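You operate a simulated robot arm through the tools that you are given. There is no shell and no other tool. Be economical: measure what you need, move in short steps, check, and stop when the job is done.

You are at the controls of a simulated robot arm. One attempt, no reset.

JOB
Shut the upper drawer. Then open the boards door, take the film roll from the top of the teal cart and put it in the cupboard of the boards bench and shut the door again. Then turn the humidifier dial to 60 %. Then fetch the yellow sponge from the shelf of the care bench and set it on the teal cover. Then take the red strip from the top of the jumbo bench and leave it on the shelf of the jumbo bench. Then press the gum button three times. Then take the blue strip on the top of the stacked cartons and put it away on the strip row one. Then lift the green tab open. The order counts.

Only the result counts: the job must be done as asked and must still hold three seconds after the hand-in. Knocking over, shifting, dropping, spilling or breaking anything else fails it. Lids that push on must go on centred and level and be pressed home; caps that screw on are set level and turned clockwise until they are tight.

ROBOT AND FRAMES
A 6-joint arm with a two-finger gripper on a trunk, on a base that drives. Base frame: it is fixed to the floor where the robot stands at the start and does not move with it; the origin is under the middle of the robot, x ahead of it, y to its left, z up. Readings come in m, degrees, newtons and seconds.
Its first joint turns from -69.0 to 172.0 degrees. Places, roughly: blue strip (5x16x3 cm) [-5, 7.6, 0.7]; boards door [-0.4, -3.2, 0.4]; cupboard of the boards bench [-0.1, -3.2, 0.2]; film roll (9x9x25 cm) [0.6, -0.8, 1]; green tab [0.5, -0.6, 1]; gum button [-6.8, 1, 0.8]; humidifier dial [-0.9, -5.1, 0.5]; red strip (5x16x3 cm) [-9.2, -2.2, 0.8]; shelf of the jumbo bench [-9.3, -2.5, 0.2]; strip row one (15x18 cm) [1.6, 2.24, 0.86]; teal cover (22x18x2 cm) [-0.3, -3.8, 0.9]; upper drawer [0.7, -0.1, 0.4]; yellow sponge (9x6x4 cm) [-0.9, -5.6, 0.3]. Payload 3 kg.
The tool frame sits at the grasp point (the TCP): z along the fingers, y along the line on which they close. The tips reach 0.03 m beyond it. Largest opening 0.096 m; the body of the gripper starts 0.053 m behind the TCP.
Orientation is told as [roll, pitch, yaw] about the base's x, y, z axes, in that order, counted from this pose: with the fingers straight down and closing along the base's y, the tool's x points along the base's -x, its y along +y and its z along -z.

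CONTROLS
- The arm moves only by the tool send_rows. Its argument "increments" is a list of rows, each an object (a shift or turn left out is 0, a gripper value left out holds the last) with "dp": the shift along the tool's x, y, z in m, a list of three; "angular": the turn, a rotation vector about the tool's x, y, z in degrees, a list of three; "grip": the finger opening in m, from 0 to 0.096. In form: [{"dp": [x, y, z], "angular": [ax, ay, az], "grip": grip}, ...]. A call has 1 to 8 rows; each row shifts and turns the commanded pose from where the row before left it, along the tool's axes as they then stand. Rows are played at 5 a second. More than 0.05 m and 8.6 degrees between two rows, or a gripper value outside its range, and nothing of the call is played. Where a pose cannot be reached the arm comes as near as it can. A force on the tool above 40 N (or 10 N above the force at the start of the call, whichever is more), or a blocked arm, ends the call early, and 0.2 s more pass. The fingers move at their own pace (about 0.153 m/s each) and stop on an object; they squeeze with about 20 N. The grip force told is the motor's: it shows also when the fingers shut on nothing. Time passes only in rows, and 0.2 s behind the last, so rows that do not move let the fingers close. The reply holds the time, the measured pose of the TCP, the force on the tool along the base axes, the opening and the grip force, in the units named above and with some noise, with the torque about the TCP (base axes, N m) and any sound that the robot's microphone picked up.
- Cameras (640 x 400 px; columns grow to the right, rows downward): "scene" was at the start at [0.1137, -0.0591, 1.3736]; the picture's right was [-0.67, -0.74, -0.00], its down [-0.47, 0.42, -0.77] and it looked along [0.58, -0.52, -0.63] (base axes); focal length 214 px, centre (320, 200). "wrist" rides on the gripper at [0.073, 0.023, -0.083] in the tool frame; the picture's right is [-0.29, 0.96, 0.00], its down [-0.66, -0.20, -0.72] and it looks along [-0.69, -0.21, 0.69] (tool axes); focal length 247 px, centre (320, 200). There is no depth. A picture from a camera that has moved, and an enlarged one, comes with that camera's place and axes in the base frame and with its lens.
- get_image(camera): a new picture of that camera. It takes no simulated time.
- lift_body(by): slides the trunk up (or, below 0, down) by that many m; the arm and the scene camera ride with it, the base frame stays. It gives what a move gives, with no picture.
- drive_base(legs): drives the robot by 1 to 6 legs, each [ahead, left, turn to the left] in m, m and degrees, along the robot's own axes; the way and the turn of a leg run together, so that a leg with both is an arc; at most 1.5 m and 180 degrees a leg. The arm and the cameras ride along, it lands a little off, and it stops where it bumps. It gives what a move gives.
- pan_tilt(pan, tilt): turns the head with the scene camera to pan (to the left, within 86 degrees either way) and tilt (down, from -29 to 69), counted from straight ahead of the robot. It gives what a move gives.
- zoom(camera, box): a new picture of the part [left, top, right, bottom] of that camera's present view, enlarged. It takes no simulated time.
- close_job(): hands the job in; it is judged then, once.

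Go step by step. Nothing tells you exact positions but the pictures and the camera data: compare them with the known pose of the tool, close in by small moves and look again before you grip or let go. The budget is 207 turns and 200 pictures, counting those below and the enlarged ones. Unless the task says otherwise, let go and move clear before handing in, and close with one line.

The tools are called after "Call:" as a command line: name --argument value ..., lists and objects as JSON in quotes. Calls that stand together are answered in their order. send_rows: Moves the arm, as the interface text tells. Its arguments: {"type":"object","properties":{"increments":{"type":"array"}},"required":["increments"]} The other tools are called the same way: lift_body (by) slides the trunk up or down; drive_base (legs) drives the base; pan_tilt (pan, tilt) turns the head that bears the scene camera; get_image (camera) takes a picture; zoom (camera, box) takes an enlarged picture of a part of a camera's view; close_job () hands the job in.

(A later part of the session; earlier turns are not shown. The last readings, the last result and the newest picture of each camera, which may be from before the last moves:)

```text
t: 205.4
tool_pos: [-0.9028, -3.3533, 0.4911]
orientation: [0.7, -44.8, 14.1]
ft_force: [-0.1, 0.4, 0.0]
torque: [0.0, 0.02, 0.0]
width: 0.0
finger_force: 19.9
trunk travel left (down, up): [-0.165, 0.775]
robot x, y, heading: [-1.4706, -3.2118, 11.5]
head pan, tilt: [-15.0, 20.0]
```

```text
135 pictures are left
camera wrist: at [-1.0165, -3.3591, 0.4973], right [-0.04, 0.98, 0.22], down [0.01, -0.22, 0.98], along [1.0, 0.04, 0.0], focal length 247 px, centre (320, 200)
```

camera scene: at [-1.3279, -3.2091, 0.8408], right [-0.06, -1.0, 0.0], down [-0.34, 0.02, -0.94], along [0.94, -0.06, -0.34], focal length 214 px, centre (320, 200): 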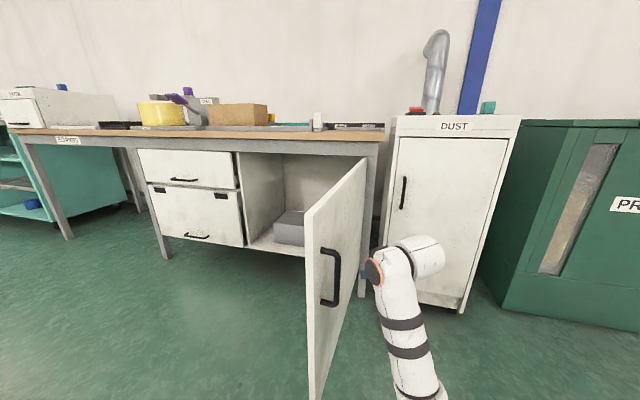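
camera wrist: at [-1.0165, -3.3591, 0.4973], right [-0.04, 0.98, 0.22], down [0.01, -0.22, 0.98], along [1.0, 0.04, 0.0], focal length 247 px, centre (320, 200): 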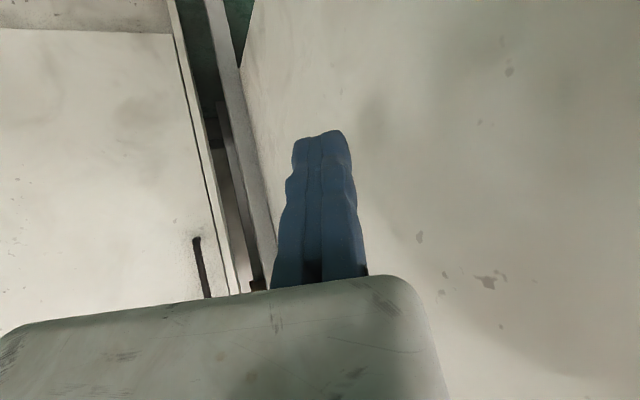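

The finger is just outside the door face. I'll push it towards the bench's left first.

Call:
drive_base --legs '[[0.1, 0.16, 0]]'

Call:
drive_base --legs '[[0.09, 0.15, 0]]'

Call:
get_image --camera "scene"

Call:
get_image --camera "wrist"

```text
t: 207.0
tool_pos: [-0.8358, -3.1761, 0.4915]
orientation: [0.7, -44.8, 14.2]
ft_force: [-0.5, 0.1, -0.2]
torque: [0.0, -0.02, 0.03]
width: 0.0002
finger_force: 19.2
trunk travel left (down, up): [-0.165, 0.775]
robot x, y, heading: [-1.4024, -3.0342, 11.8]
head pan, tilt: [-15.0, 20.0]
```

```text
t: 208.5
tool_pos: [-0.7769, -3.0079, 0.4906]
orientation: [0.6, -44.9, 14.6]
ft_force: [-0.1, 0.0, -0.7]
torque: [0.02, -0.01, -0.01]
width: 0.0
finger_force: 19.7
trunk travel left (down, up): [-0.165, 0.775]
robot x, y, heading: [-1.3445, -2.8719, 12.0]
head pan, tilt: [-15.0, 20.0]
```

```text
134 pictures are left
camera scene: at [-1.2032, -2.8669, 0.8408], right [-0.05, -1.0, 0.0], down [-0.34, 0.02, -0.94], along [0.94, -0.05, -0.34], focal length 214 px, centre (320, 200)
```

scene: 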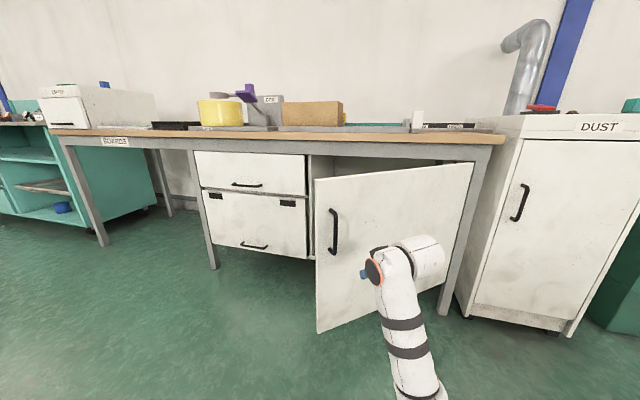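

```text
133 pictures are left
camera wrist: at [-0.8905, -3.0144, 0.4972], right [-0.05, 0.98, 0.22], down [0.01, -0.21, 0.98], along [1.0, 0.05, 0.0], focal length 247 px, centre (320, 200)
```

wrist: 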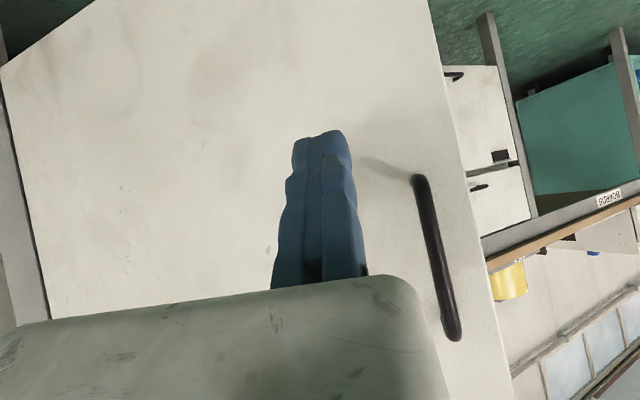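

The door has swung half shut. Now I'll push straight towards the bench.

Call:
drive_base --legs '[[0.254, -0.159, 0]]'

Call:
get_image --camera "scene"

```text
t: 210.5
tool_pos: [-0.4882, -3.1079, 0.491]
orientation: [0.6, -44.9, 15.1]
ft_force: [0.4, -0.2, -0.4]
torque: [0.02, -0.04, 0.02]
width: 0.0
finger_force: 20.0
trunk travel left (down, up): [-0.165, 0.775]
robot x, y, heading: [-1.0619, -2.9714, 12.6]
head pan, tilt: [-15.0, 20.0]
```

```text
132 pictures are left
camera scene: at [-0.9154, -2.97, 0.8408], right [-0.04, -1.0, 0.0], down [-0.34, 0.02, -0.94], along [0.94, -0.04, -0.34], focal length 214 px, centre (320, 200)
```

scene: 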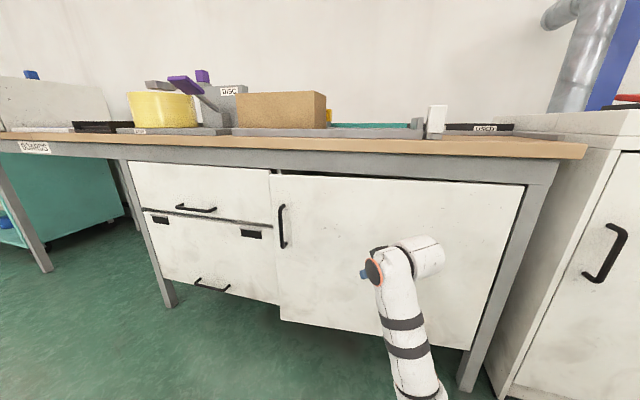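

Nearly shut. I'll push the last centimetres.

Call:
drive_base --legs '[[0.11, -0.065, 0]]'

Call:
get_image --camera "scene"

```text
t: 211.7
tool_pos: [-0.4163, -3.1305, 0.4923]
orientation: [2.0, -44.4, 13.2]
ft_force: [-14.5, 8.0, 5.1]
torque: [-1.05, -0.8, -1.5]
width: 0.0001
finger_force: 19.8
trunk travel left (down, up): [-0.165, 0.775]
robot x, y, heading: [-0.9763, -2.9988, 12.3]
head pan, tilt: [-15.0, 20.0]
stopped in leg 1: the force on the tool passed its limit at 208 N (the readings are from after the stop); the commanded pose is now the measured one
```

```text
131 pictures are left
camera scene: at [-0.8406, -2.9933, 0.8414], right [-0.05, -1.0, 0.0], down [-0.34, 0.01, -0.94], along [0.94, -0.04, -0.34], focal length 214 px, centre (320, 200)
```

scene: 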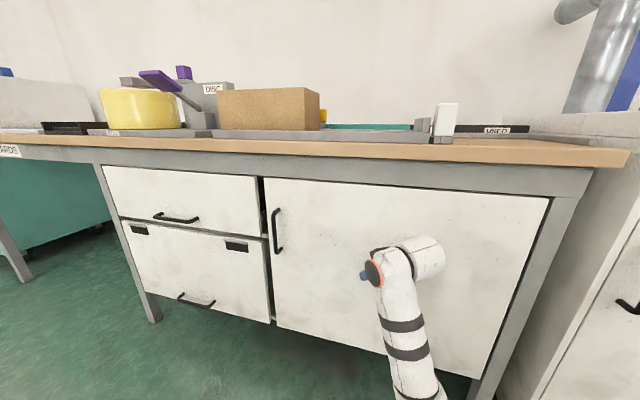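

The door is shut. I'll back off, verify, and look towards the humidifier.

Call:
drive_base --legs '[[-0.5, 0.1, 0]]'

Call:
lift_body --by 0.4

Call:
pan_tilt --pan -30 --tilt 25

Call:
get_image --camera "scene"

Call:
pan_tilt --pan -75 --tilt 25

Call:
get_image --camera "scene"

```text
t: 214.6
tool_pos: [-0.9212, -3.1422, 0.4896]
orientation: [2.1, -44.1, 12.5]
ft_force: [0.5, 0.5, 0.1]
torque: [0.0, -0.02, 0.01]
width: 0.0
finger_force: 20.3
trunk travel left (down, up): [-0.165, 0.775]
robot x, y, heading: [-1.4867, -3.0075, 12.0]
head pan, tilt: [-15.0, 20.0]
```

```text
t: 218.4
tool_pos: [-0.9219, -3.1423, 0.8898]
orientation: [2.3, -44.1, 12.6]
ft_force: [-0.3, 0.5, -0.3]
torque: [-0.03, 0.01, -0.01]
width: 0.0
finger_force: 19.5
trunk travel left (down, up): [-0.565, 0.375]
robot x, y, heading: [-1.4877, -3.0055, 11.9]
head pan, tilt: [-15.0, 20.0]
```

```text
t: 219.2
tool_pos: [-0.9224, -3.1415, 0.8898]
orientation: [2.3, -44.1, 12.5]
ft_force: [-0.4, 0.4, 0.3]
torque: [0.0, -0.01, 0.02]
width: 0.0001
finger_force: 20.5
trunk travel left (down, up): [-0.565, 0.375]
robot x, y, heading: [-1.4864, -3.0022, 12.0]
head pan, tilt: [-30.0, 25.0]
```

```text
130 pictures are left
camera scene: at [-1.3487, -3.0252, 1.2328], right [-0.31, -0.95, 0.0], down [-0.4, 0.13, -0.91], along [0.86, -0.28, -0.42], focal length 214 px, centre (320, 200)
```

scene: 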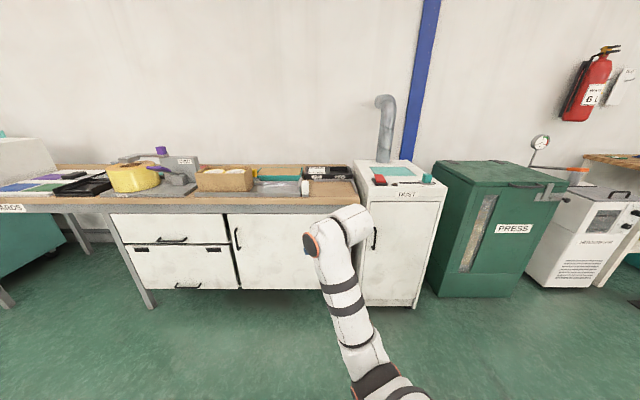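

```text
t: 220.3
tool_pos: [-0.9222, -3.1429, 0.8902]
orientation: [2.2, -44.1, 12.5]
ft_force: [0.4, -0.1, 0.6]
torque: [0.0, 0.01, 0.0]
width: 0.0002
finger_force: 20.0
trunk travel left (down, up): [-0.565, 0.375]
robot x, y, heading: [-1.4827, -3.0048, 11.9]
head pan, tilt: [-75.0, 25.0]
```

```text
129 pictures are left
camera scene: at [-1.3945, -3.0788, 1.2327], right [-0.89, -0.45, 0.0], down [-0.19, 0.38, -0.91], along [0.41, -0.81, -0.42], focal length 214 px, centre (320, 200)
```

scene: 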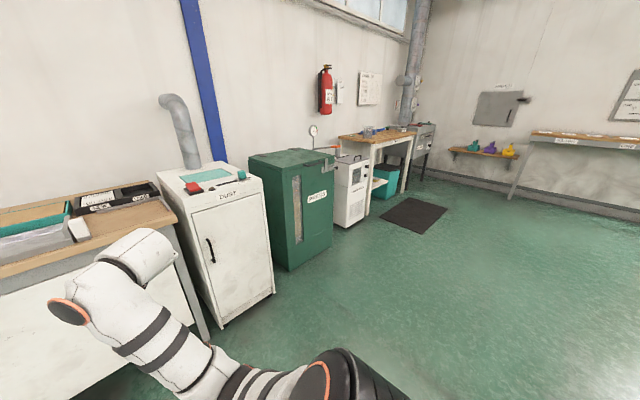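

The door is shut and the teal cover lies on the DUST machine. I'll turn along the wall and strafe to the humidifier.

Call:
drive_base --legs '[[0, 0, -32], [0, -1.4, 0]]'

Call:
pan_tilt --pan -20 --tilt 30

Call:
get_image --camera "scene"

```text
t: 228.9
tool_pos: [-1.6134, -4.7413, 0.8898]
orientation: [2.2, -44.1, -22.0]
ft_force: [0.6, 0.0, 0.4]
torque: [-0.01, 0.02, 0.03]
width: 0.0
finger_force: 20.0
trunk travel left (down, up): [-0.565, 0.375]
robot x, y, heading: [-1.998, -4.3034, -22.4]
head pan, tilt: [-75.0, 25.0]
```

```text
t: 230.1
tool_pos: [-1.612, -4.7397, 0.8895]
orientation: [2.2, -44.1, -22.0]
ft_force: [-0.5, -0.1, -0.1]
torque: [0.0, 0.02, -0.03]
width: 0.0002
finger_force: 20.6
trunk travel left (down, up): [-0.565, 0.375]
robot x, y, heading: [-2.0022, -4.307, -22.7]
head pan, tilt: [-20.0, 30.0]
```

```text
128 pictures are left
camera scene: at [-1.886, -4.3908, 1.2248], right [-0.68, -0.73, 0.0], down [-0.37, 0.34, -0.87], along [0.64, -0.59, -0.5], focal length 214 px, centre (320, 200)
```

scene: 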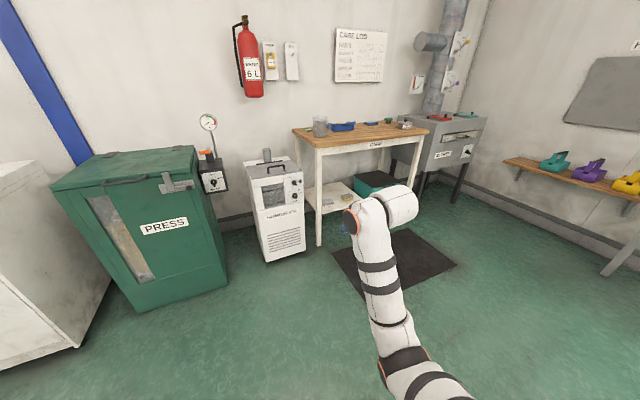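

Call:
zoom --camera "scene" --box '[200, 120, 440, 270]'

Call:
zoom --camera "scene" --box '[240, 145, 320, 195]'

```text
2.67 times, centred on (320, 195) of scene
camera zoom: at [-1.886, -4.3908, 1.2248], right [-0.68, -0.73, 0.0], down [-0.37, 0.34, -0.87], along [0.64, -0.59, -0.5], focal length 572 px, centre (320, 213)
```

zoom: 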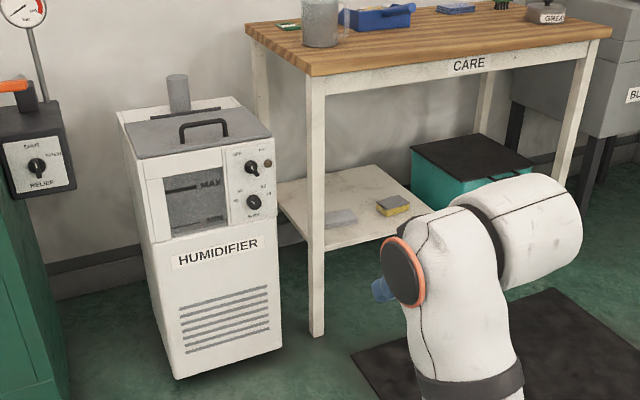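

```text
8.00 times, centred on (280, 170) of scene
camera zoom: at [-1.886, -4.3908, 1.2248], right [-0.68, -0.73, 0.0], down [-0.37, 0.34, -0.87], along [0.64, -0.59, -0.5], focal length 1716 px, centre (640, 440)
```

zoom: 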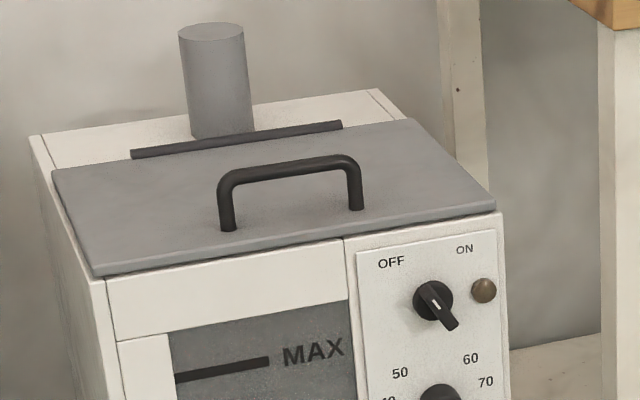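

The humidifier has an OFF/ON knob above and the % dial below at roughly (-0.9, -5.1, 0.56). I'll move in front of it, lower and try pitching the tool to horizontal.

Call:
drive_base --legs '[[0.35, -0.14, 3]]'

Call:
lift_body --by -0.3

Call:
send_rows --increments '[{"angular": [0, -8, 0]}, {"angular": [0, -8, 0]}, {"angular": [0, -8, 0]}, {"angular": [0, -8, 0]}, {"angular": [0, -8, 0]}, {"angular": [0, -6, 0]}, {}]'

Call:
get_image --camera "wrist"

Call:
get_image --camera "scene"

```text
t: 232.5
tool_pos: [-1.3046, -4.9763, 0.8894]
orientation: [2.1, -44.0, -19.0]
ft_force: [0.0, 0.2, -0.3]
torque: [0.0, 0.03, 0.03]
width: 0.0
finger_force: 19.7
trunk travel left (down, up): [-0.565, 0.375]
robot x, y, heading: [-1.7152, -4.5625, -19.8]
head pan, tilt: [-20.0, 30.0]
```

```text
t: 235.5
tool_pos: [-1.3046, -4.976, 0.59]
orientation: [2.2, -44.1, -19.0]
ft_force: [0.1, -0.5, 0.1]
torque: [-0.04, -0.03, 0.04]
width: 0.0
finger_force: 20.1
trunk travel left (down, up): [-0.265, 0.675]
robot x, y, heading: [-1.7127, -4.5656, -19.6]
head pan, tilt: [-20.0, 30.0]
```

```text
t: 237.1
tool_pos: [-1.3044, -4.975, 0.5904]
orientation: [97.4, -88.4, -114.7]
ft_force: [0.4, 0.5, -0.3]
torque: [0.0, -0.01, 0.0]
width: 0.0004
finger_force: 19.7
trunk travel left (down, up): [-0.265, 0.675]
robot x, y, heading: [-1.71, -4.5674, -19.8]
head pan, tilt: [-20.0, 30.0]
```

```text
125 pictures are left
camera wrist: at [-1.3773, -4.9262, 0.5156], right [0.28, 0.9, 0.32], down [-0.76, 0.01, 0.65], along [0.59, -0.43, 0.69], focal length 247 px, centre (320, 200)
```

wrist: 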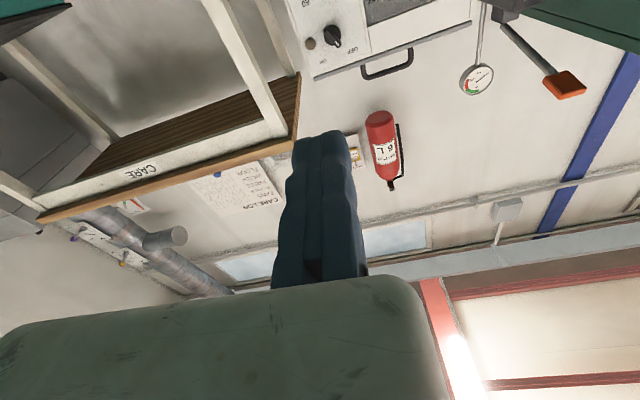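

```text
124 pictures are left
camera scene: at [-1.5963, -4.6406, 0.9248], right [-0.64, -0.77, 0.0], down [-0.38, 0.32, -0.87], along [0.67, -0.55, -0.5], focal length 214 px, centre (320, 200)
```

scene: 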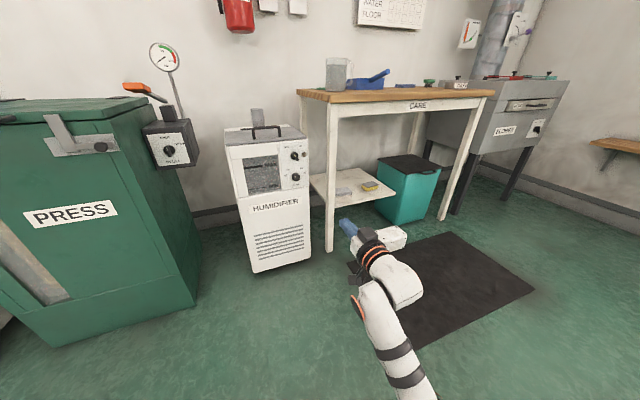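

The tool is horizontal now. I'll zoom in on the dial to read its scale.

Call:
zoom --camera "scene" --box '[275, 130, 323, 200]'

```text
5.71 times, centred on (299, 165) of scene
camera zoom: at [-1.5963, -4.6406, 0.9248], right [-0.64, -0.77, 0.0], down [-0.38, 0.32, -0.87], along [0.67, -0.55, -0.5], focal length 1226 px, centre (440, 400)
```

zoom: 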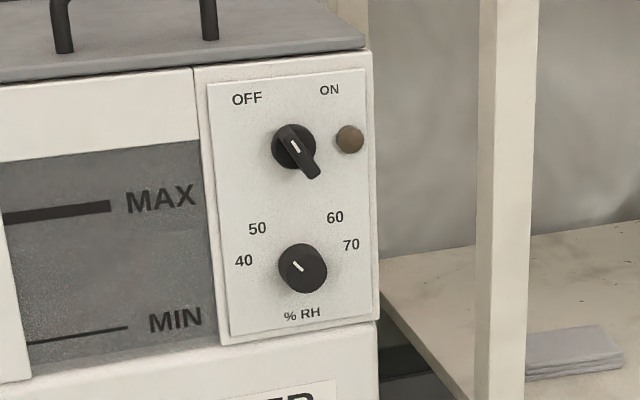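

I'll zoom tighter on the dial to measure marker and label angles.

Call:
zoom --camera "scene" --box '[289, 164, 309, 188]'

```text
16.00 times, centred on (299, 176) of scene
camera zoom: at [-1.5963, -4.6406, 0.9248], right [-0.64, -0.77, 0.0], down [-0.38, 0.32, -0.87], along [0.67, -0.55, -0.5], focal length 3432 px, centre (656, 584)
```

zoom: 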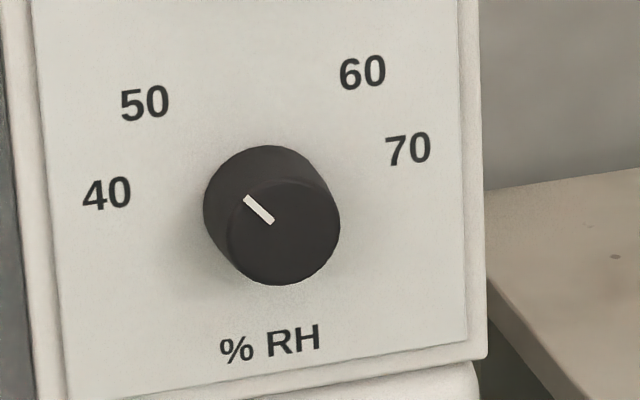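

The marker now points at 50 (-40°); 60 is at +40°, so I must turn the knob 80° clockwise. I'll test that the wrist can roll ±40° here.

Call:
send_rows --increments '[{"angular": [0, 0, 8], "grip": 0.05}, {"angular": [0, 0, 8]}, {"angular": [0, 0, 8]}, {"angular": [0, 0, 8]}, {"angular": [0, 0, 8]}, {}]'

Call:
send_rows --increments '[{"angular": [0, 0, -8]}, {"angular": [0, 0, -8]}, {"angular": [0, 0, -8]}, {"angular": [0, 0, -8]}, {"angular": [0, 0, -8]}, {"angular": [0, 0, -8]}, {"angular": [0, 0, -8]}, {"angular": [0, 0, -8]}]'

Call:
send_rows --increments '[{"angular": [0, 0, -8]}, {"angular": [0, 0, -8]}, {}]'

Call:
get_image --camera "wrist"

```text
t: 238.5
tool_pos: [-1.3056, -4.9747, 0.5893]
orientation: [90.3, -48.3, -107.6]
ft_force: [-0.9, -0.8, 1.0]
torque: [0.01, -0.02, -0.01]
width: 0.05
finger_force: 0.1
trunk travel left (down, up): [-0.265, 0.675]
robot x, y, heading: [-1.7117, -4.5624, -19.7]
head pan, tilt: [-20.0, 30.0]
```

```text
t: 240.3
tool_pos: [-1.3046, -4.9758, 0.5902]
orientation: [-90.4, -67.5, 73.0]
ft_force: [0.5, 0.2, -0.9]
torque: [0.01, 0.01, 0.01]
width: 0.05
finger_force: 0.1
trunk travel left (down, up): [-0.265, 0.675]
robot x, y, heading: [-1.7145, -4.5643, -19.5]
head pan, tilt: [-20.0, 30.0]
```

```text
t: 241.1
tool_pos: [-1.3052, -4.9764, 0.5909]
orientation: [-90.4, -51.5, 72.8]
ft_force: [0.1, 0.5, -0.2]
torque: [-0.03, 0.0, 0.0]
width: 0.05
finger_force: 0.1
trunk travel left (down, up): [-0.265, 0.675]
robot x, y, heading: [-1.711, -4.5632, -19.9]
head pan, tilt: [-20.0, 30.0]
```

```text
121 pictures are left
camera wrist: at [-1.3935, -4.977, 0.5175], right [0.28, 0.89, -0.37], down [-0.62, 0.46, 0.64], along [0.74, 0.05, 0.67], focal length 247 px, centre (320, 200)
```

wrist: 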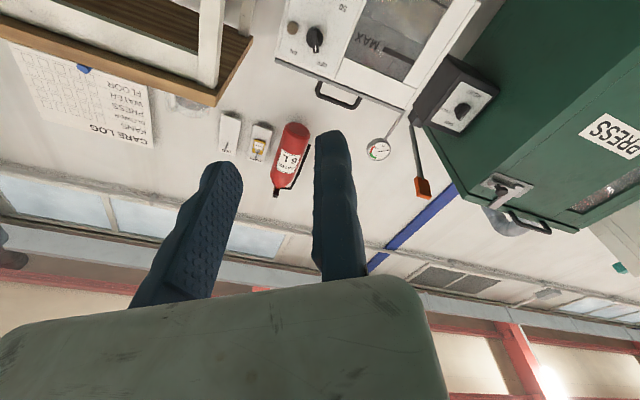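

Wrist roll works both ways. Now I'll approach the lower knob to a standoff with the fingers pre-rolled -39°.

Call:
lift_body --by -0.054

Call:
drive_base --legs '[[0.28, 0.047, 0]]'

Call:
get_image --camera "wrist"

Call:
get_image --camera "scene"

```text
t: 242.1
tool_pos: [-1.3035, -4.9752, 0.5367]
orientation: [-90.4, -51.6, 72.8]
ft_force: [0.1, -0.4, -0.3]
torque: [0.0, -0.01, -0.02]
width: 0.0498
finger_force: 0.1
trunk travel left (down, up): [-0.211, 0.729]
robot x, y, heading: [-1.7134, -4.5616, -19.7]
head pan, tilt: [-20.0, 30.0]
```

```text
t: 244.1
tool_pos: [-1.023, -5.0296, 0.5361]
orientation: [-90.2, -51.6, 72.5]
ft_force: [-0.4, -0.3, -0.4]
torque: [0.0, -0.03, -0.03]
width: 0.05
finger_force: 0.0
trunk travel left (down, up): [-0.211, 0.729]
robot x, y, heading: [-1.4287, -4.6192, -20.1]
head pan, tilt: [-20.0, 30.0]
```

```text
120 pictures are left
camera wrist: at [-1.1117, -5.0303, 0.4635], right [0.28, 0.89, -0.36], down [-0.61, 0.46, 0.64], along [0.74, 0.04, 0.68], focal length 247 px, centre (320, 200)
```

wrist: 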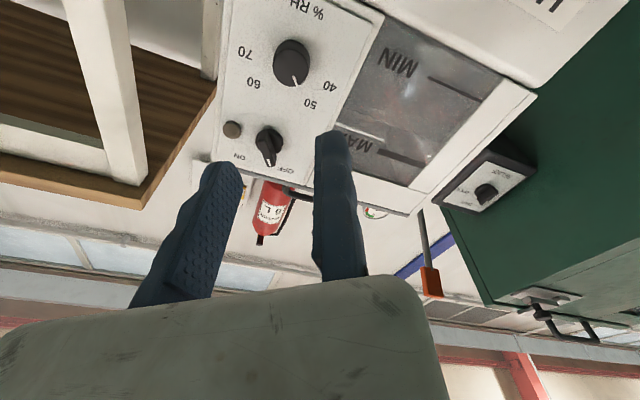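

```text
119 pictures are left
camera scene: at [-1.3133, -4.6932, 0.8708], right [-0.64, -0.77, 0.0], down [-0.38, 0.32, -0.87], along [0.66, -0.56, -0.5], focal length 214 px, centre (320, 200)
```

scene: 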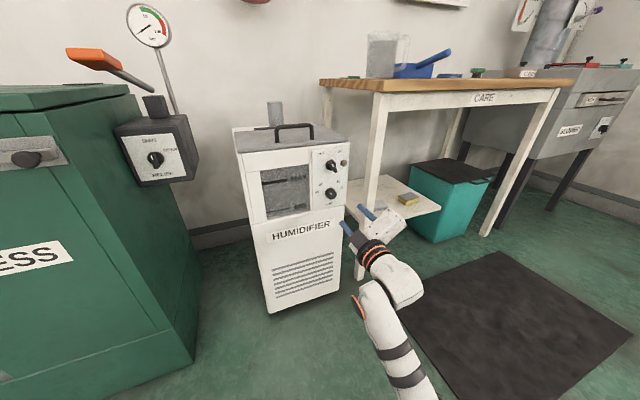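

The knob is at tool x≈+0.009, y≈-0.024, about 0.15 m ahead. I'll correct x and advance 8 cm.

Call:
send_rows --increments '[{"dp": [0.009, 0, 0.02]}, {"dp": [0, 0, 0.03]}, {"dp": [0, 0, 0.03]}, {}]'

Call:
get_image --camera "wrist"

```text
t: 245.1
tool_pos: [-0.951, -5.0586, 0.5318]
orientation: [-90.2, -51.6, 72.4]
ft_force: [0.9, -0.3, -0.1]
torque: [-0.05, 0.0, 0.0]
width: 0.0499
finger_force: 0.0
trunk travel left (down, up): [-0.211, 0.729]
robot x, y, heading: [-1.4272, -4.613, -19.9]
head pan, tilt: [-20.0, 30.0]
```

```text
118 pictures are left
camera wrist: at [-1.0392, -5.0598, 0.4585], right [0.28, 0.89, -0.36], down [-0.61, 0.46, 0.64], along [0.74, 0.04, 0.68], focal length 247 px, centre (320, 200)
```

wrist: 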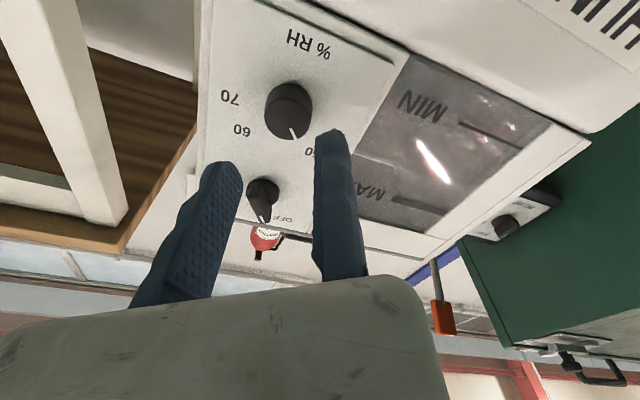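

The knob is centred between the fingers about 9 cm ahead of the TCP. I'll advance 5.5 cm and look.

Call:
send_rows --increments '[{"dp": [-0.003, 0, 0.02]}, {"dp": [0, 0, 0.02]}, {"dp": [0, 0, 0.015]}, {}]'

Call:
get_image --camera "wrist"

```text
t: 246.1
tool_pos: [-0.895, -5.0744, 0.5332]
orientation: [-90.2, -51.7, 72.5]
ft_force: [-0.4, -0.3, -0.4]
torque: [0.01, 0.0, 0.03]
width: 0.0501
finger_force: 0.0
trunk travel left (down, up): [-0.211, 0.729]
robot x, y, heading: [-1.4281, -4.6142, -19.9]
head pan, tilt: [-20.0, 30.0]
```

```text
117 pictures are left
camera wrist: at [-0.9837, -5.0752, 0.4604], right [0.28, 0.89, -0.36], down [-0.61, 0.46, 0.64], along [0.74, 0.04, 0.68], focal length 247 px, centre (320, 200)
```

wrist: 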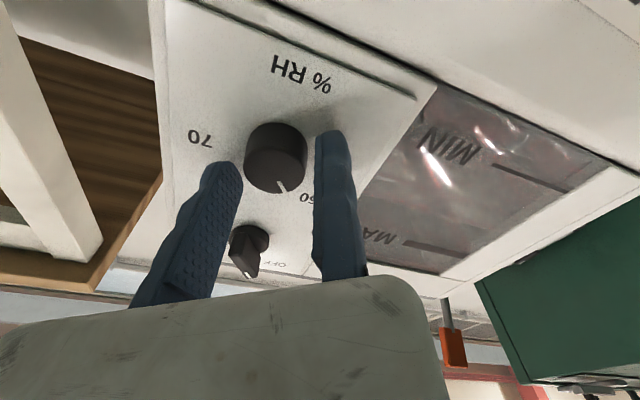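

The knob lies exactly at the fingertips. I'll go 1 cm further and close.

Call:
send_rows --increments '[{"dp": [0, 0, 0.006]}, {"dp": [0, 0, 0.005]}, {}]'

Call:
zoom --camera "scene" --box '[300, 140, 380, 240]'

Call:
get_image --camera "wrist"

```text
t: 246.7
tool_pos: [-0.8905, -5.0787, 0.5339]
orientation: [-90.6, -51.5, 72.4]
ft_force: [-18.5, 10.5, 0.7]
torque: [0.06, -0.44, -0.62]
width: 0.0473
finger_force: 0.1
trunk travel left (down, up): [-0.211, 0.729]
robot x, y, heading: [-1.4313, -4.6158, -19.9]
head pan, tilt: [-20.0, 30.0]
stopped in row 2: the force on the tool passed its limit at 52 N (the readings are from after the stop); the commanded pose is now the measured one
```

```text
4.00 times, centred on (340, 190) of scene
camera zoom: at [-1.3166, -4.692, 0.8713], right [-0.64, -0.76, 0.0], down [-0.38, 0.32, -0.87], along [0.66, -0.56, -0.5], focal length 858 px, centre (240, 240)
```

zoom: 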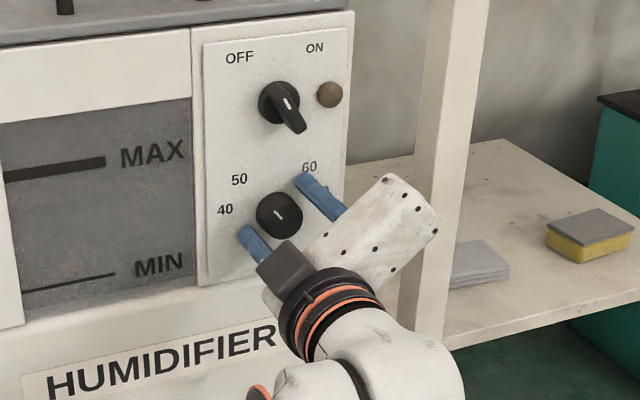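

```text
115 pictures are left
camera wrist: at [-0.9783, -5.0781, 0.4615], right [0.29, 0.88, -0.37], down [-0.61, 0.46, 0.64], along [0.73, 0.04, 0.68], focal length 247 px, centre (320, 200)
```

wrist: 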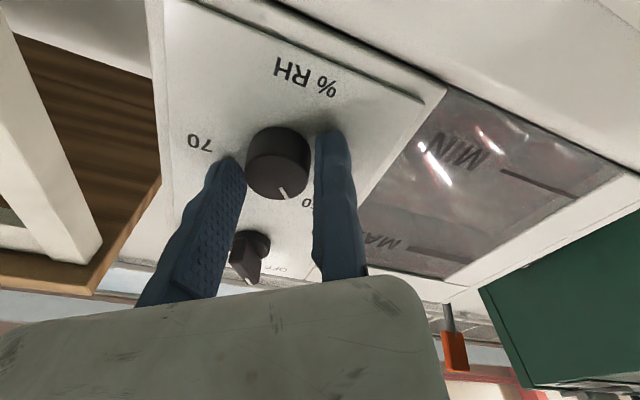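

The tips touched the face. I'll back off 4 mm, move the fixed finger towards the knob and close.

Call:
send_rows --increments '[{"dp": [0, 0, -0.004]}, {"dp": [0, -0.007, 0]}, {"grip": 0.0}, {}, {}]'

Call:
get_image --camera "wrist"

```text
t: 247.9
tool_pos: [-0.8932, -5.0816, 0.5353]
orientation: [-90.2, -51.4, 72.2]
ft_force: [8.4, -7.8, 5.6]
torque: [-0.07, -0.13, -0.87]
width: 0.0335
finger_force: 44.7
trunk travel left (down, up): [-0.211, 0.729]
robot x, y, heading: [-1.4292, -4.616, -20.1]
head pan, tilt: [-20.0, 30.0]
```

```text
114 pictures are left
camera wrist: at [-0.9818, -5.0831, 0.463], right [0.29, 0.89, -0.37], down [-0.61, 0.46, 0.64], along [0.74, 0.04, 0.67], focal length 247 px, centre (320, 200)
```

wrist: 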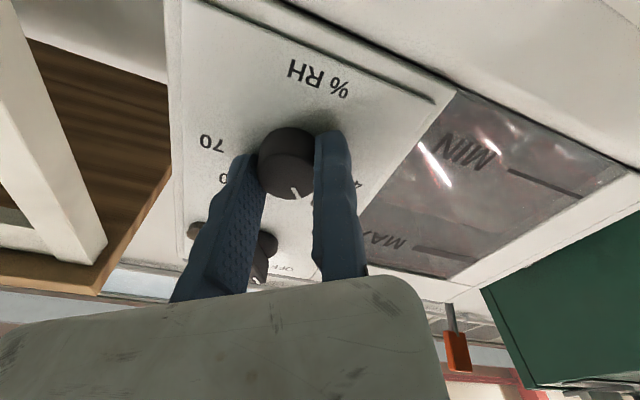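

The knob is gripped (33.5 mm). I'll turn it clockwise about its own axis, 40° first.

Call:
send_rows --increments '[{"dp": [-0.00234, -0.00016, 0], "angular": [0, 0, 8]}, {"dp": [-0.00234, -0.00016, 0], "angular": [0, 0, 8]}, {"dp": [-0.00234, -0.00016, 0], "angular": [0, 0, 8]}, {"dp": [-0.00234, -0.00016, 0], "angular": [0, 0, 8]}, {"dp": [-0.00234, -0.00016, 0], "angular": [0, 0, 8]}, {}]'

Call:
zoom --camera "scene" --box '[310, 160, 360, 220]'

```text
t: 249.3
tool_pos: [-0.8908, -5.0786, 0.5467]
orientation: [89.2, -88.2, -107.0]
ft_force: [-3.5, -0.4, -1.3]
torque: [-0.13, -0.47, -1.0]
width: 0.0334
finger_force: 44.7
trunk travel left (down, up): [-0.211, 0.729]
robot x, y, heading: [-1.4312, -4.6128, -20.1]
head pan, tilt: [-20.0, 30.0]
```

```text
6.67 times, centred on (335, 190) of scene
camera zoom: at [-1.3144, -4.6935, 0.8708], right [-0.64, -0.77, 0.0], down [-0.38, 0.32, -0.87], along [0.66, -0.56, -0.5], focal length 1430 px, centre (220, 267)
```

zoom: 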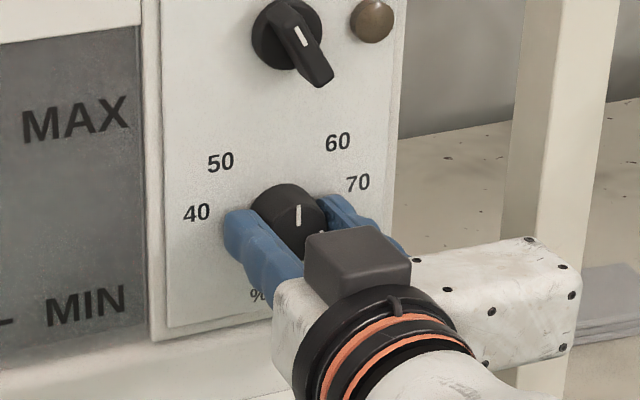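

The marker now points straight up. Another 40°.

Call:
send_rows --increments '[{"dp": [-0.00234, -0.00016, 0], "angular": [0, 0, 8]}, {"dp": [-0.00234, -0.00016, 0], "angular": [0, 0, 8]}, {"dp": [-0.00234, -0.00016, 0], "angular": [0, 0, 8]}, {"dp": [-0.00234, -0.00016, 0], "angular": [0, 0, 8]}, {"dp": [-0.00234, -0.00016, 0], "angular": [0, 0, 8]}, {}]'

Call:
zoom --camera "scene" --box '[320, 172, 350, 202]'

```text
t: 250.7
tool_pos: [-0.8933, -5.0828, 0.5582]
orientation: [89.9, -48.3, -107.8]
ft_force: [-0.7, 6.8, -3.9]
torque: [0.23, 0.2, -0.71]
width: 0.0335
finger_force: 45.4
trunk travel left (down, up): [-0.211, 0.729]
robot x, y, heading: [-1.4294, -4.6177, -20.0]
head pan, tilt: [-20.0, 30.0]
```

```text
13.33 times, centred on (335, 187) of scene
camera zoom: at [-1.3136, -4.693, 0.8707], right [-0.64, -0.77, 0.0], down [-0.38, 0.32, -0.87], along [0.66, -0.56, -0.5], focal length 2860 px, centre (120, 373)
```

zoom: 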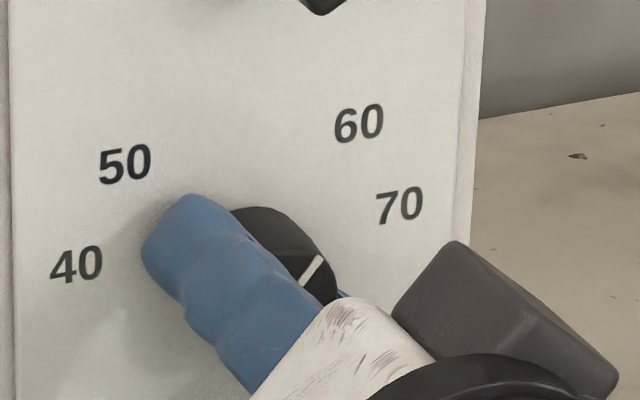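

The marker now points about +40°, at 60. I'll release carefully and back off to verify.

Call:
send_rows --increments '[{"grip": 0.045}, {"dp": [0, 0.005, 0]}, {"dp": [0, 0, -0.02]}, {"dp": [0, 0, -0.03]}, {"dp": [0, 0, -0.03]}, {}]'

Call:
drive_base --legs '[[-0.3, 0, 0]]'

Call:
zoom --camera "scene" --box '[285, 140, 325, 195]'

```text
t: 252.1
tool_pos: [-0.9689, -5.0554, 0.559]
orientation: [90.0, -48.5, -107.9]
ft_force: [0.1, 0.1, 0.1]
torque: [-0.01, 0.0, 0.01]
width: 0.0448
finger_force: 0.0
trunk travel left (down, up): [-0.211, 0.729]
robot x, y, heading: [-1.4268, -4.6196, -20.2]
head pan, tilt: [-20.0, 30.0]
```

```text
t: 254.2
tool_pos: [-1.2567, -4.9499, 0.5596]
orientation: [90.1, -48.6, -108.0]
ft_force: [0.1, 0.3, 0.2]
torque: [-0.02, 0.01, 0.01]
width: 0.0451
finger_force: 0.2
trunk travel left (down, up): [-0.211, 0.729]
robot x, y, heading: [-1.7181, -4.5134, -19.9]
head pan, tilt: [-20.0, 30.0]
```

```text
7.27 times, centred on (305, 168) of scene
camera zoom: at [-1.6022, -4.5881, 0.8708], right [-0.64, -0.77, 0.0], down [-0.38, 0.32, -0.87], along [0.66, -0.56, -0.5], focal length 1560 px, centre (429, 436)
```

zoom: 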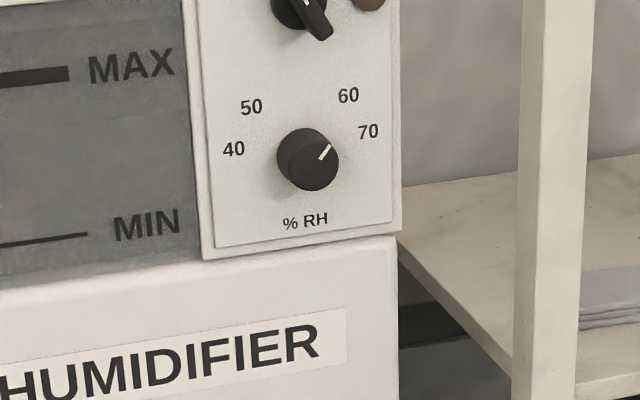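

Call:
zoom --camera "scene" --box '[291, 149, 311, 171]'

```text
16.00 times, centred on (301, 160) of scene
camera zoom: at [-1.6022, -4.5881, 0.8708], right [-0.64, -0.77, 0.0], down [-0.38, 0.32, -0.87], along [0.66, -0.56, -0.5], focal length 3432 px, centre (624, 840)
```

zoom: 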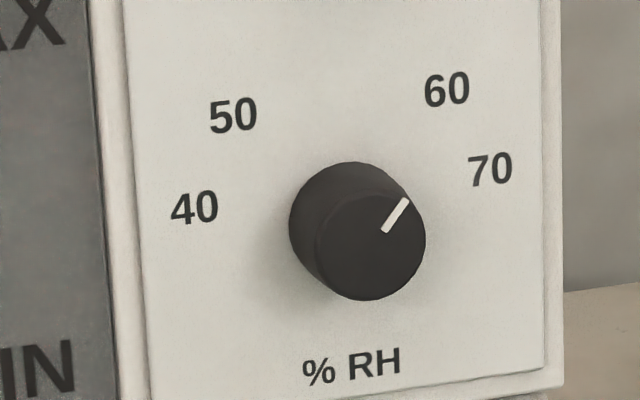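

The dial points at 60 %. Next is the sponge near (-0.90, -5.60, 0.35) on the care bench shelf. I'll unroll the wrist, pitch back to -48° and look closer at the sponge.

Call:
send_rows --increments '[{"angular": [0, 0, -8.3]}, {"angular": [0, 0, -8.3]}, {"angular": [0, 0, -8.3]}, {"angular": [0, 0, -8.3]}, {"angular": [0, 0, -8.3]}, {}]'

Call:
send_rows --increments '[{"angular": [0, 8, 0]}, {"angular": [0, 8, 0]}, {"angular": [0, 8, 0]}, {"angular": [0, 8, 0]}, {"angular": [0, 8, 0]}, {}]'

Call:
drive_base --legs '[[0, -0.4, 0]]'

Call:
pan_tilt --pan -10 --tilt 35

Call:
get_image --camera "scene"

Call:
get_image --camera "wrist"

```text
t: 255.6
tool_pos: [-1.2565, -4.9487, 0.5588]
orientation: [-117.4, -90.0, 99.7]
ft_force: [0.3, -0.4, 0.0]
torque: [-0.03, 0.03, -0.01]
width: 0.0452
finger_force: 0.1
trunk travel left (down, up): [-0.211, 0.729]
robot x, y, heading: [-1.718, -4.5087, -20.0]
head pan, tilt: [-20.0, 30.0]
```

```text
t: 256.9
tool_pos: [-1.2562, -4.9505, 0.5602]
orientation: [0.0, -50.0, -17.9]
ft_force: [0.0, -0.6, -0.7]
torque: [0.01, -0.01, 0.02]
width: 0.0451
finger_force: 0.0
trunk travel left (down, up): [-0.211, 0.729]
robot x, y, heading: [-1.7215, -4.5116, -19.7]
head pan, tilt: [-20.0, 30.0]
```

```text
t: 259.4
tool_pos: [-1.3943, -5.3282, 0.5593]
orientation: [0.1, -50.0, -17.9]
ft_force: [0.4, 0.0, -0.5]
torque: [0.0, -0.01, 0.03]
width: 0.045
finger_force: 0.2
trunk travel left (down, up): [-0.211, 0.729]
robot x, y, heading: [-1.8533, -4.8858, -19.9]
head pan, tilt: [-20.0, 30.0]
```

```text
t: 260.2
tool_pos: [-1.3947, -5.3265, 0.5593]
orientation: [0.0, -50.0, -17.8]
ft_force: [-0.7, -0.3, 0.1]
torque: [-0.03, -0.01, 0.0]
width: 0.0449
finger_force: 0.1
trunk travel left (down, up): [-0.211, 0.729]
robot x, y, heading: [-1.8583, -4.8876, -19.9]
head pan, tilt: [-10.0, 35.0]
```

```text
109 pictures are left
camera scene: at [-1.7328, -4.9506, 0.863], right [-0.5, -0.86, 0.0], down [-0.5, 0.29, -0.82], along [0.71, -0.41, -0.57], focal length 214 px, centre (320, 200)
```

scene: 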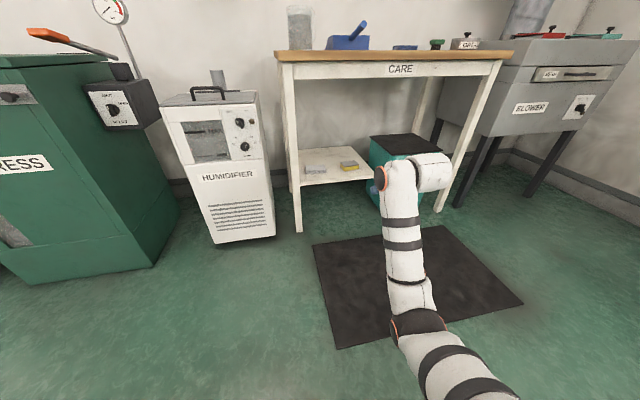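

```text
108 pictures are left
camera wrist: at [-1.4938, -5.2706, 0.5556], right [0.47, 0.85, 0.23], down [-0.19, -0.15, 0.97], along [0.86, -0.5, 0.09], focal length 247 px, centre (320, 200)
```

wrist: 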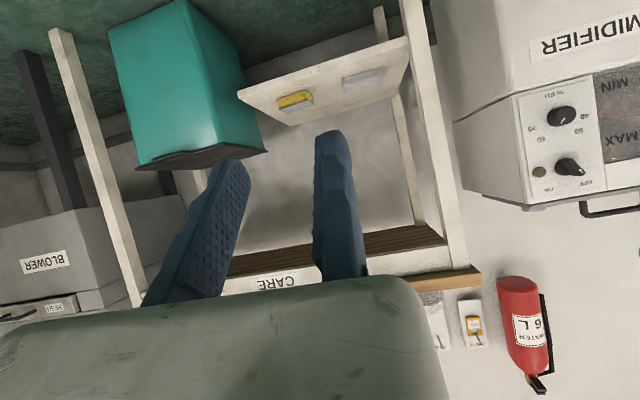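

Call:
zoom --camera "scene" --box '[285, 130, 385, 200]'

Call:
zoom --camera "wrist" --box '[230, 40, 430, 140]'

```text
5.71 times, centred on (335, 165) of scene
camera zoom: at [-1.7328, -4.9506, 0.863], right [-0.5, -0.86, 0.0], down [-0.5, 0.29, -0.82], along [0.71, -0.41, -0.57], focal length 1226 px, centre (234, 400)
```

zoom: 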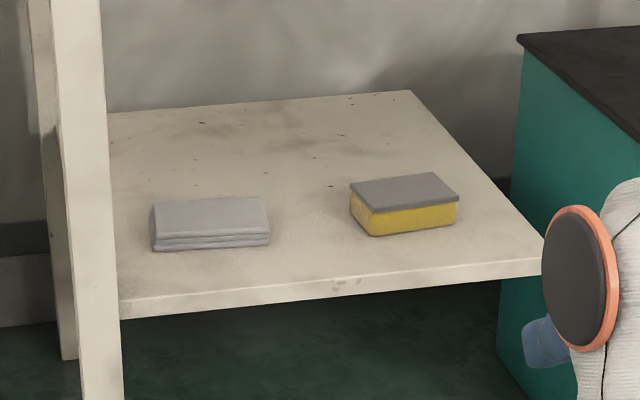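

```text
3.20 times, centred on (330, 90) of wrist
camera zoom: at [-1.4938, -5.2706, 0.5556], right [0.47, 0.85, 0.23], down [-0.19, -0.15, 0.97], along [0.86, -0.5, 0.09], focal length 790 px, centre (288, 552)
```

zoom: 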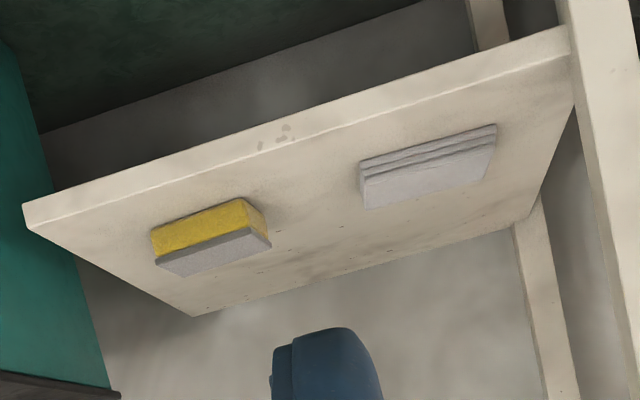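

The sponge lies with its 9 cm side nearly along the shelf edge (heading about -13°), centre near (-0.893, -5.62). I'll align to that heading, open wide, lower and approach to a standoff.

Call:
drive_base --legs '[[0, 0, 5], [0.31, -0.155, 0]]'

Call:
lift_body --by -0.13

Call:
send_rows --increments '[{"dp": [-0.0155, 0, 0.0185], "grip": 0.096}, {"dp": [-0.0155, 0, 0.0185]}, {}]'

Call:
get_image --camera "wrist"

Call:
get_image --camera "scene"

```text
t: 262.9
tool_pos: [-1.0911, -5.5235, 0.56]
orientation: [0.0, -49.9, -12.7]
ft_force: [0.9, 0.2, -0.2]
torque: [0.01, 0.04, 0.01]
width: 0.0448
finger_force: 0.1
trunk travel left (down, up): [-0.211, 0.729]
robot x, y, heading: [-1.5896, -5.1274, -14.7]
head pan, tilt: [-10.0, 35.0]
```

```text
t: 264.5
tool_pos: [-1.0813, -5.5264, 0.4172]
orientation: [0.0, -48.8, -12.6]
ft_force: [0.0, -0.6, -0.5]
torque: [0.0, -0.01, -0.03]
width: 0.0449
finger_force: 0.0
trunk travel left (down, up): [-0.081, 0.859]
robot x, y, heading: [-1.5862, -5.127, -15.1]
head pan, tilt: [-10.0, 35.0]
```

```text
t: 265.3
tool_pos: [-1.033, -5.5366, 0.4154]
orientation: [0.0, -48.9, -12.7]
ft_force: [-0.6, -0.5, -0.3]
torque: [-0.02, 0.03, 0.0]
width: 0.0958
finger_force: 0.0
trunk travel left (down, up): [-0.081, 0.859]
robot x, y, heading: [-1.5897, -5.1281, -14.9]
head pan, tilt: [-10.0, 35.0]
```

```text
105 pictures are left
camera wrist: at [-1.1366, -5.4895, 0.4132], right [0.4, 0.89, 0.22], down [-0.15, -0.17, 0.97], along [0.9, -0.42, 0.07], focal length 247 px, centre (320, 200)
```

wrist: 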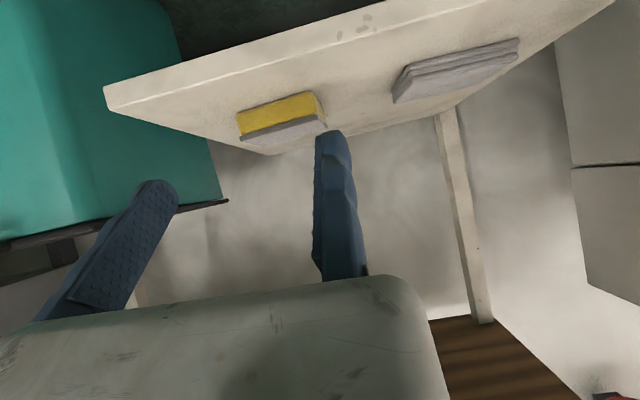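

```text
104 pictures are left
camera scene: at [-1.4762, -5.1744, 0.7387], right [-0.42, -0.91, 0.0], down [-0.5, 0.24, -0.83], along [0.75, -0.35, -0.56], focal length 214 px, centre (320, 200)
```

scene: 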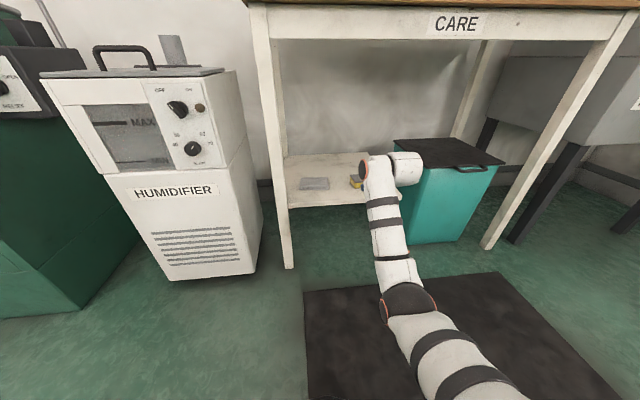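

I'll lower to just above grasp height and re-check alignment.

Call:
lift_body --by -0.05

Call:
send_rows --increments '[{"dp": [-0.02, -0.005, 0.023]}, {"dp": [-0.02, 0, 0.023]}, {}]'

Call:
get_image --camera "wrist"

```text
t: 266.2
tool_pos: [-1.0333, -5.5362, 0.3643]
orientation: [0.0, -48.9, -12.7]
ft_force: [0.1, 0.0, 0.8]
torque: [-0.04, 0.0, 0.05]
width: 0.0959
finger_force: 0.1
trunk travel left (down, up): [-0.031, 0.909]
robot x, y, heading: [-1.5891, -5.1266, -15.0]
head pan, tilt: [-10.0, 35.0]
```

```text
t: 267.0
tool_pos: [-0.9772, -5.5526, 0.3652]
orientation: [-0.1, -49.0, -12.7]
ft_force: [0.5, -0.1, 0.4]
torque: [0.0, -0.02, 0.02]
width: 0.0959
finger_force: 0.2
trunk travel left (down, up): [-0.031, 0.909]
robot x, y, heading: [-1.59, -5.1288, -15.0]
head pan, tilt: [-10.0, 35.0]
```

```text
103 pictures are left
camera wrist: at [-1.0811, -5.5061, 0.3635], right [0.4, 0.89, 0.22], down [-0.15, -0.17, 0.97], along [0.9, -0.42, 0.07], focal length 247 px, centre (320, 200)
```

wrist: 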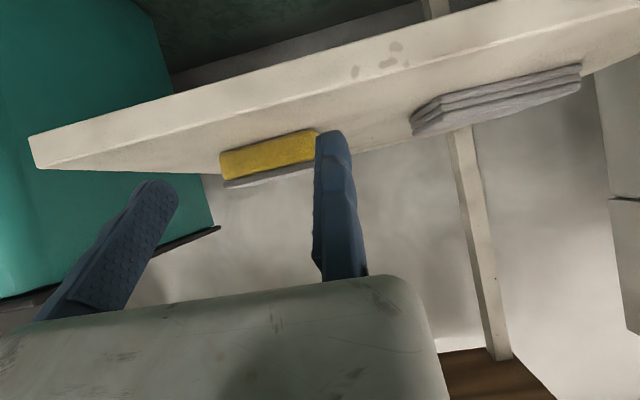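

Aligned within a few millimetres. I'll creep forward 4 cm with a 2 mm correction.

Call:
send_rows --increments '[{"dp": [-0.013, -0.002, 0.015]}, {"dp": [-0.013, 0, 0.015]}, {}]'

Call:
get_image --camera "wrist"

```text
t: 267.8
tool_pos: [-0.9537, -5.5617, 0.3655]
orientation: [0.1, -49.2, -12.7]
ft_force: [-0.7, -0.8, 0.6]
torque: [0.02, 0.01, -0.01]
width: 0.0959
finger_force: 0.2
out of reach, approached as far as the arm can: row 2
trunk travel left (down, up): [-0.031, 0.909]
robot x, y, heading: [-1.5892, -5.1277, -15.1]
head pan, tilt: [-10.0, 35.0]
```

```text
102 pictures are left
camera wrist: at [-1.0583, -5.5126, 0.3619], right [0.4, 0.89, 0.22], down [-0.16, -0.17, 0.97], along [0.9, -0.42, 0.07], focal length 247 px, centre (320, 200)
```

wrist: 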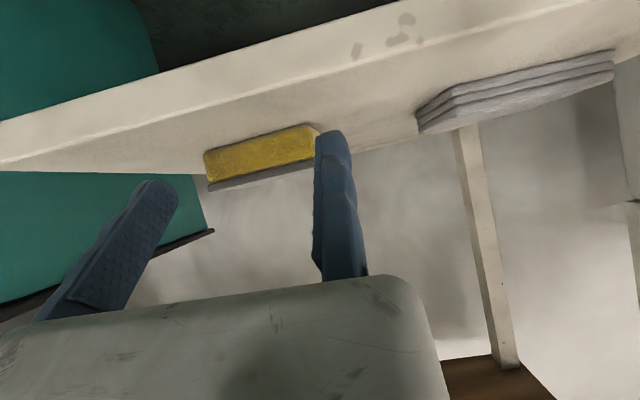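

I'll close the rest with the base, first 4 cm.

Call:
drive_base --legs '[[0.04, 0.004, 0]]'

Call:
get_image --camera "wrist"

```text
t: 268.7
tool_pos: [-0.905, -5.5783, 0.3639]
orientation: [0.0, -49.1, -12.9]
ft_force: [0.1, -0.2, 0.0]
torque: [0.05, 0.0, 0.0]
width: 0.0964
finger_force: 0.1
trunk travel left (down, up): [-0.031, 0.909]
robot x, y, heading: [-1.5434, -5.1408, -15.0]
head pan, tilt: [-10.0, 35.0]
```

```text
101 pictures are left
camera wrist: at [-1.0084, -5.5305, 0.3626], right [0.4, 0.89, 0.22], down [-0.15, -0.17, 0.97], along [0.9, -0.42, 0.07], focal length 247 px, centre (320, 200)
```

wrist: 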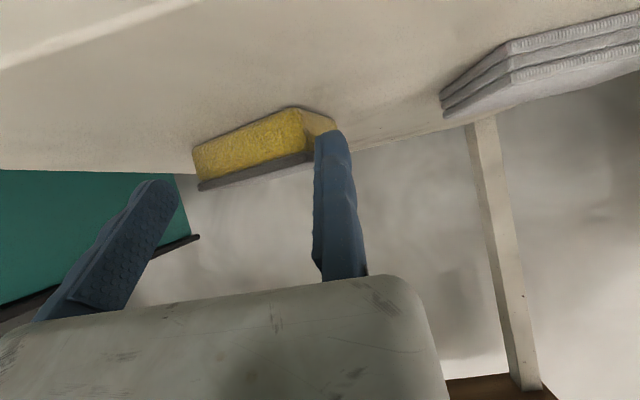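

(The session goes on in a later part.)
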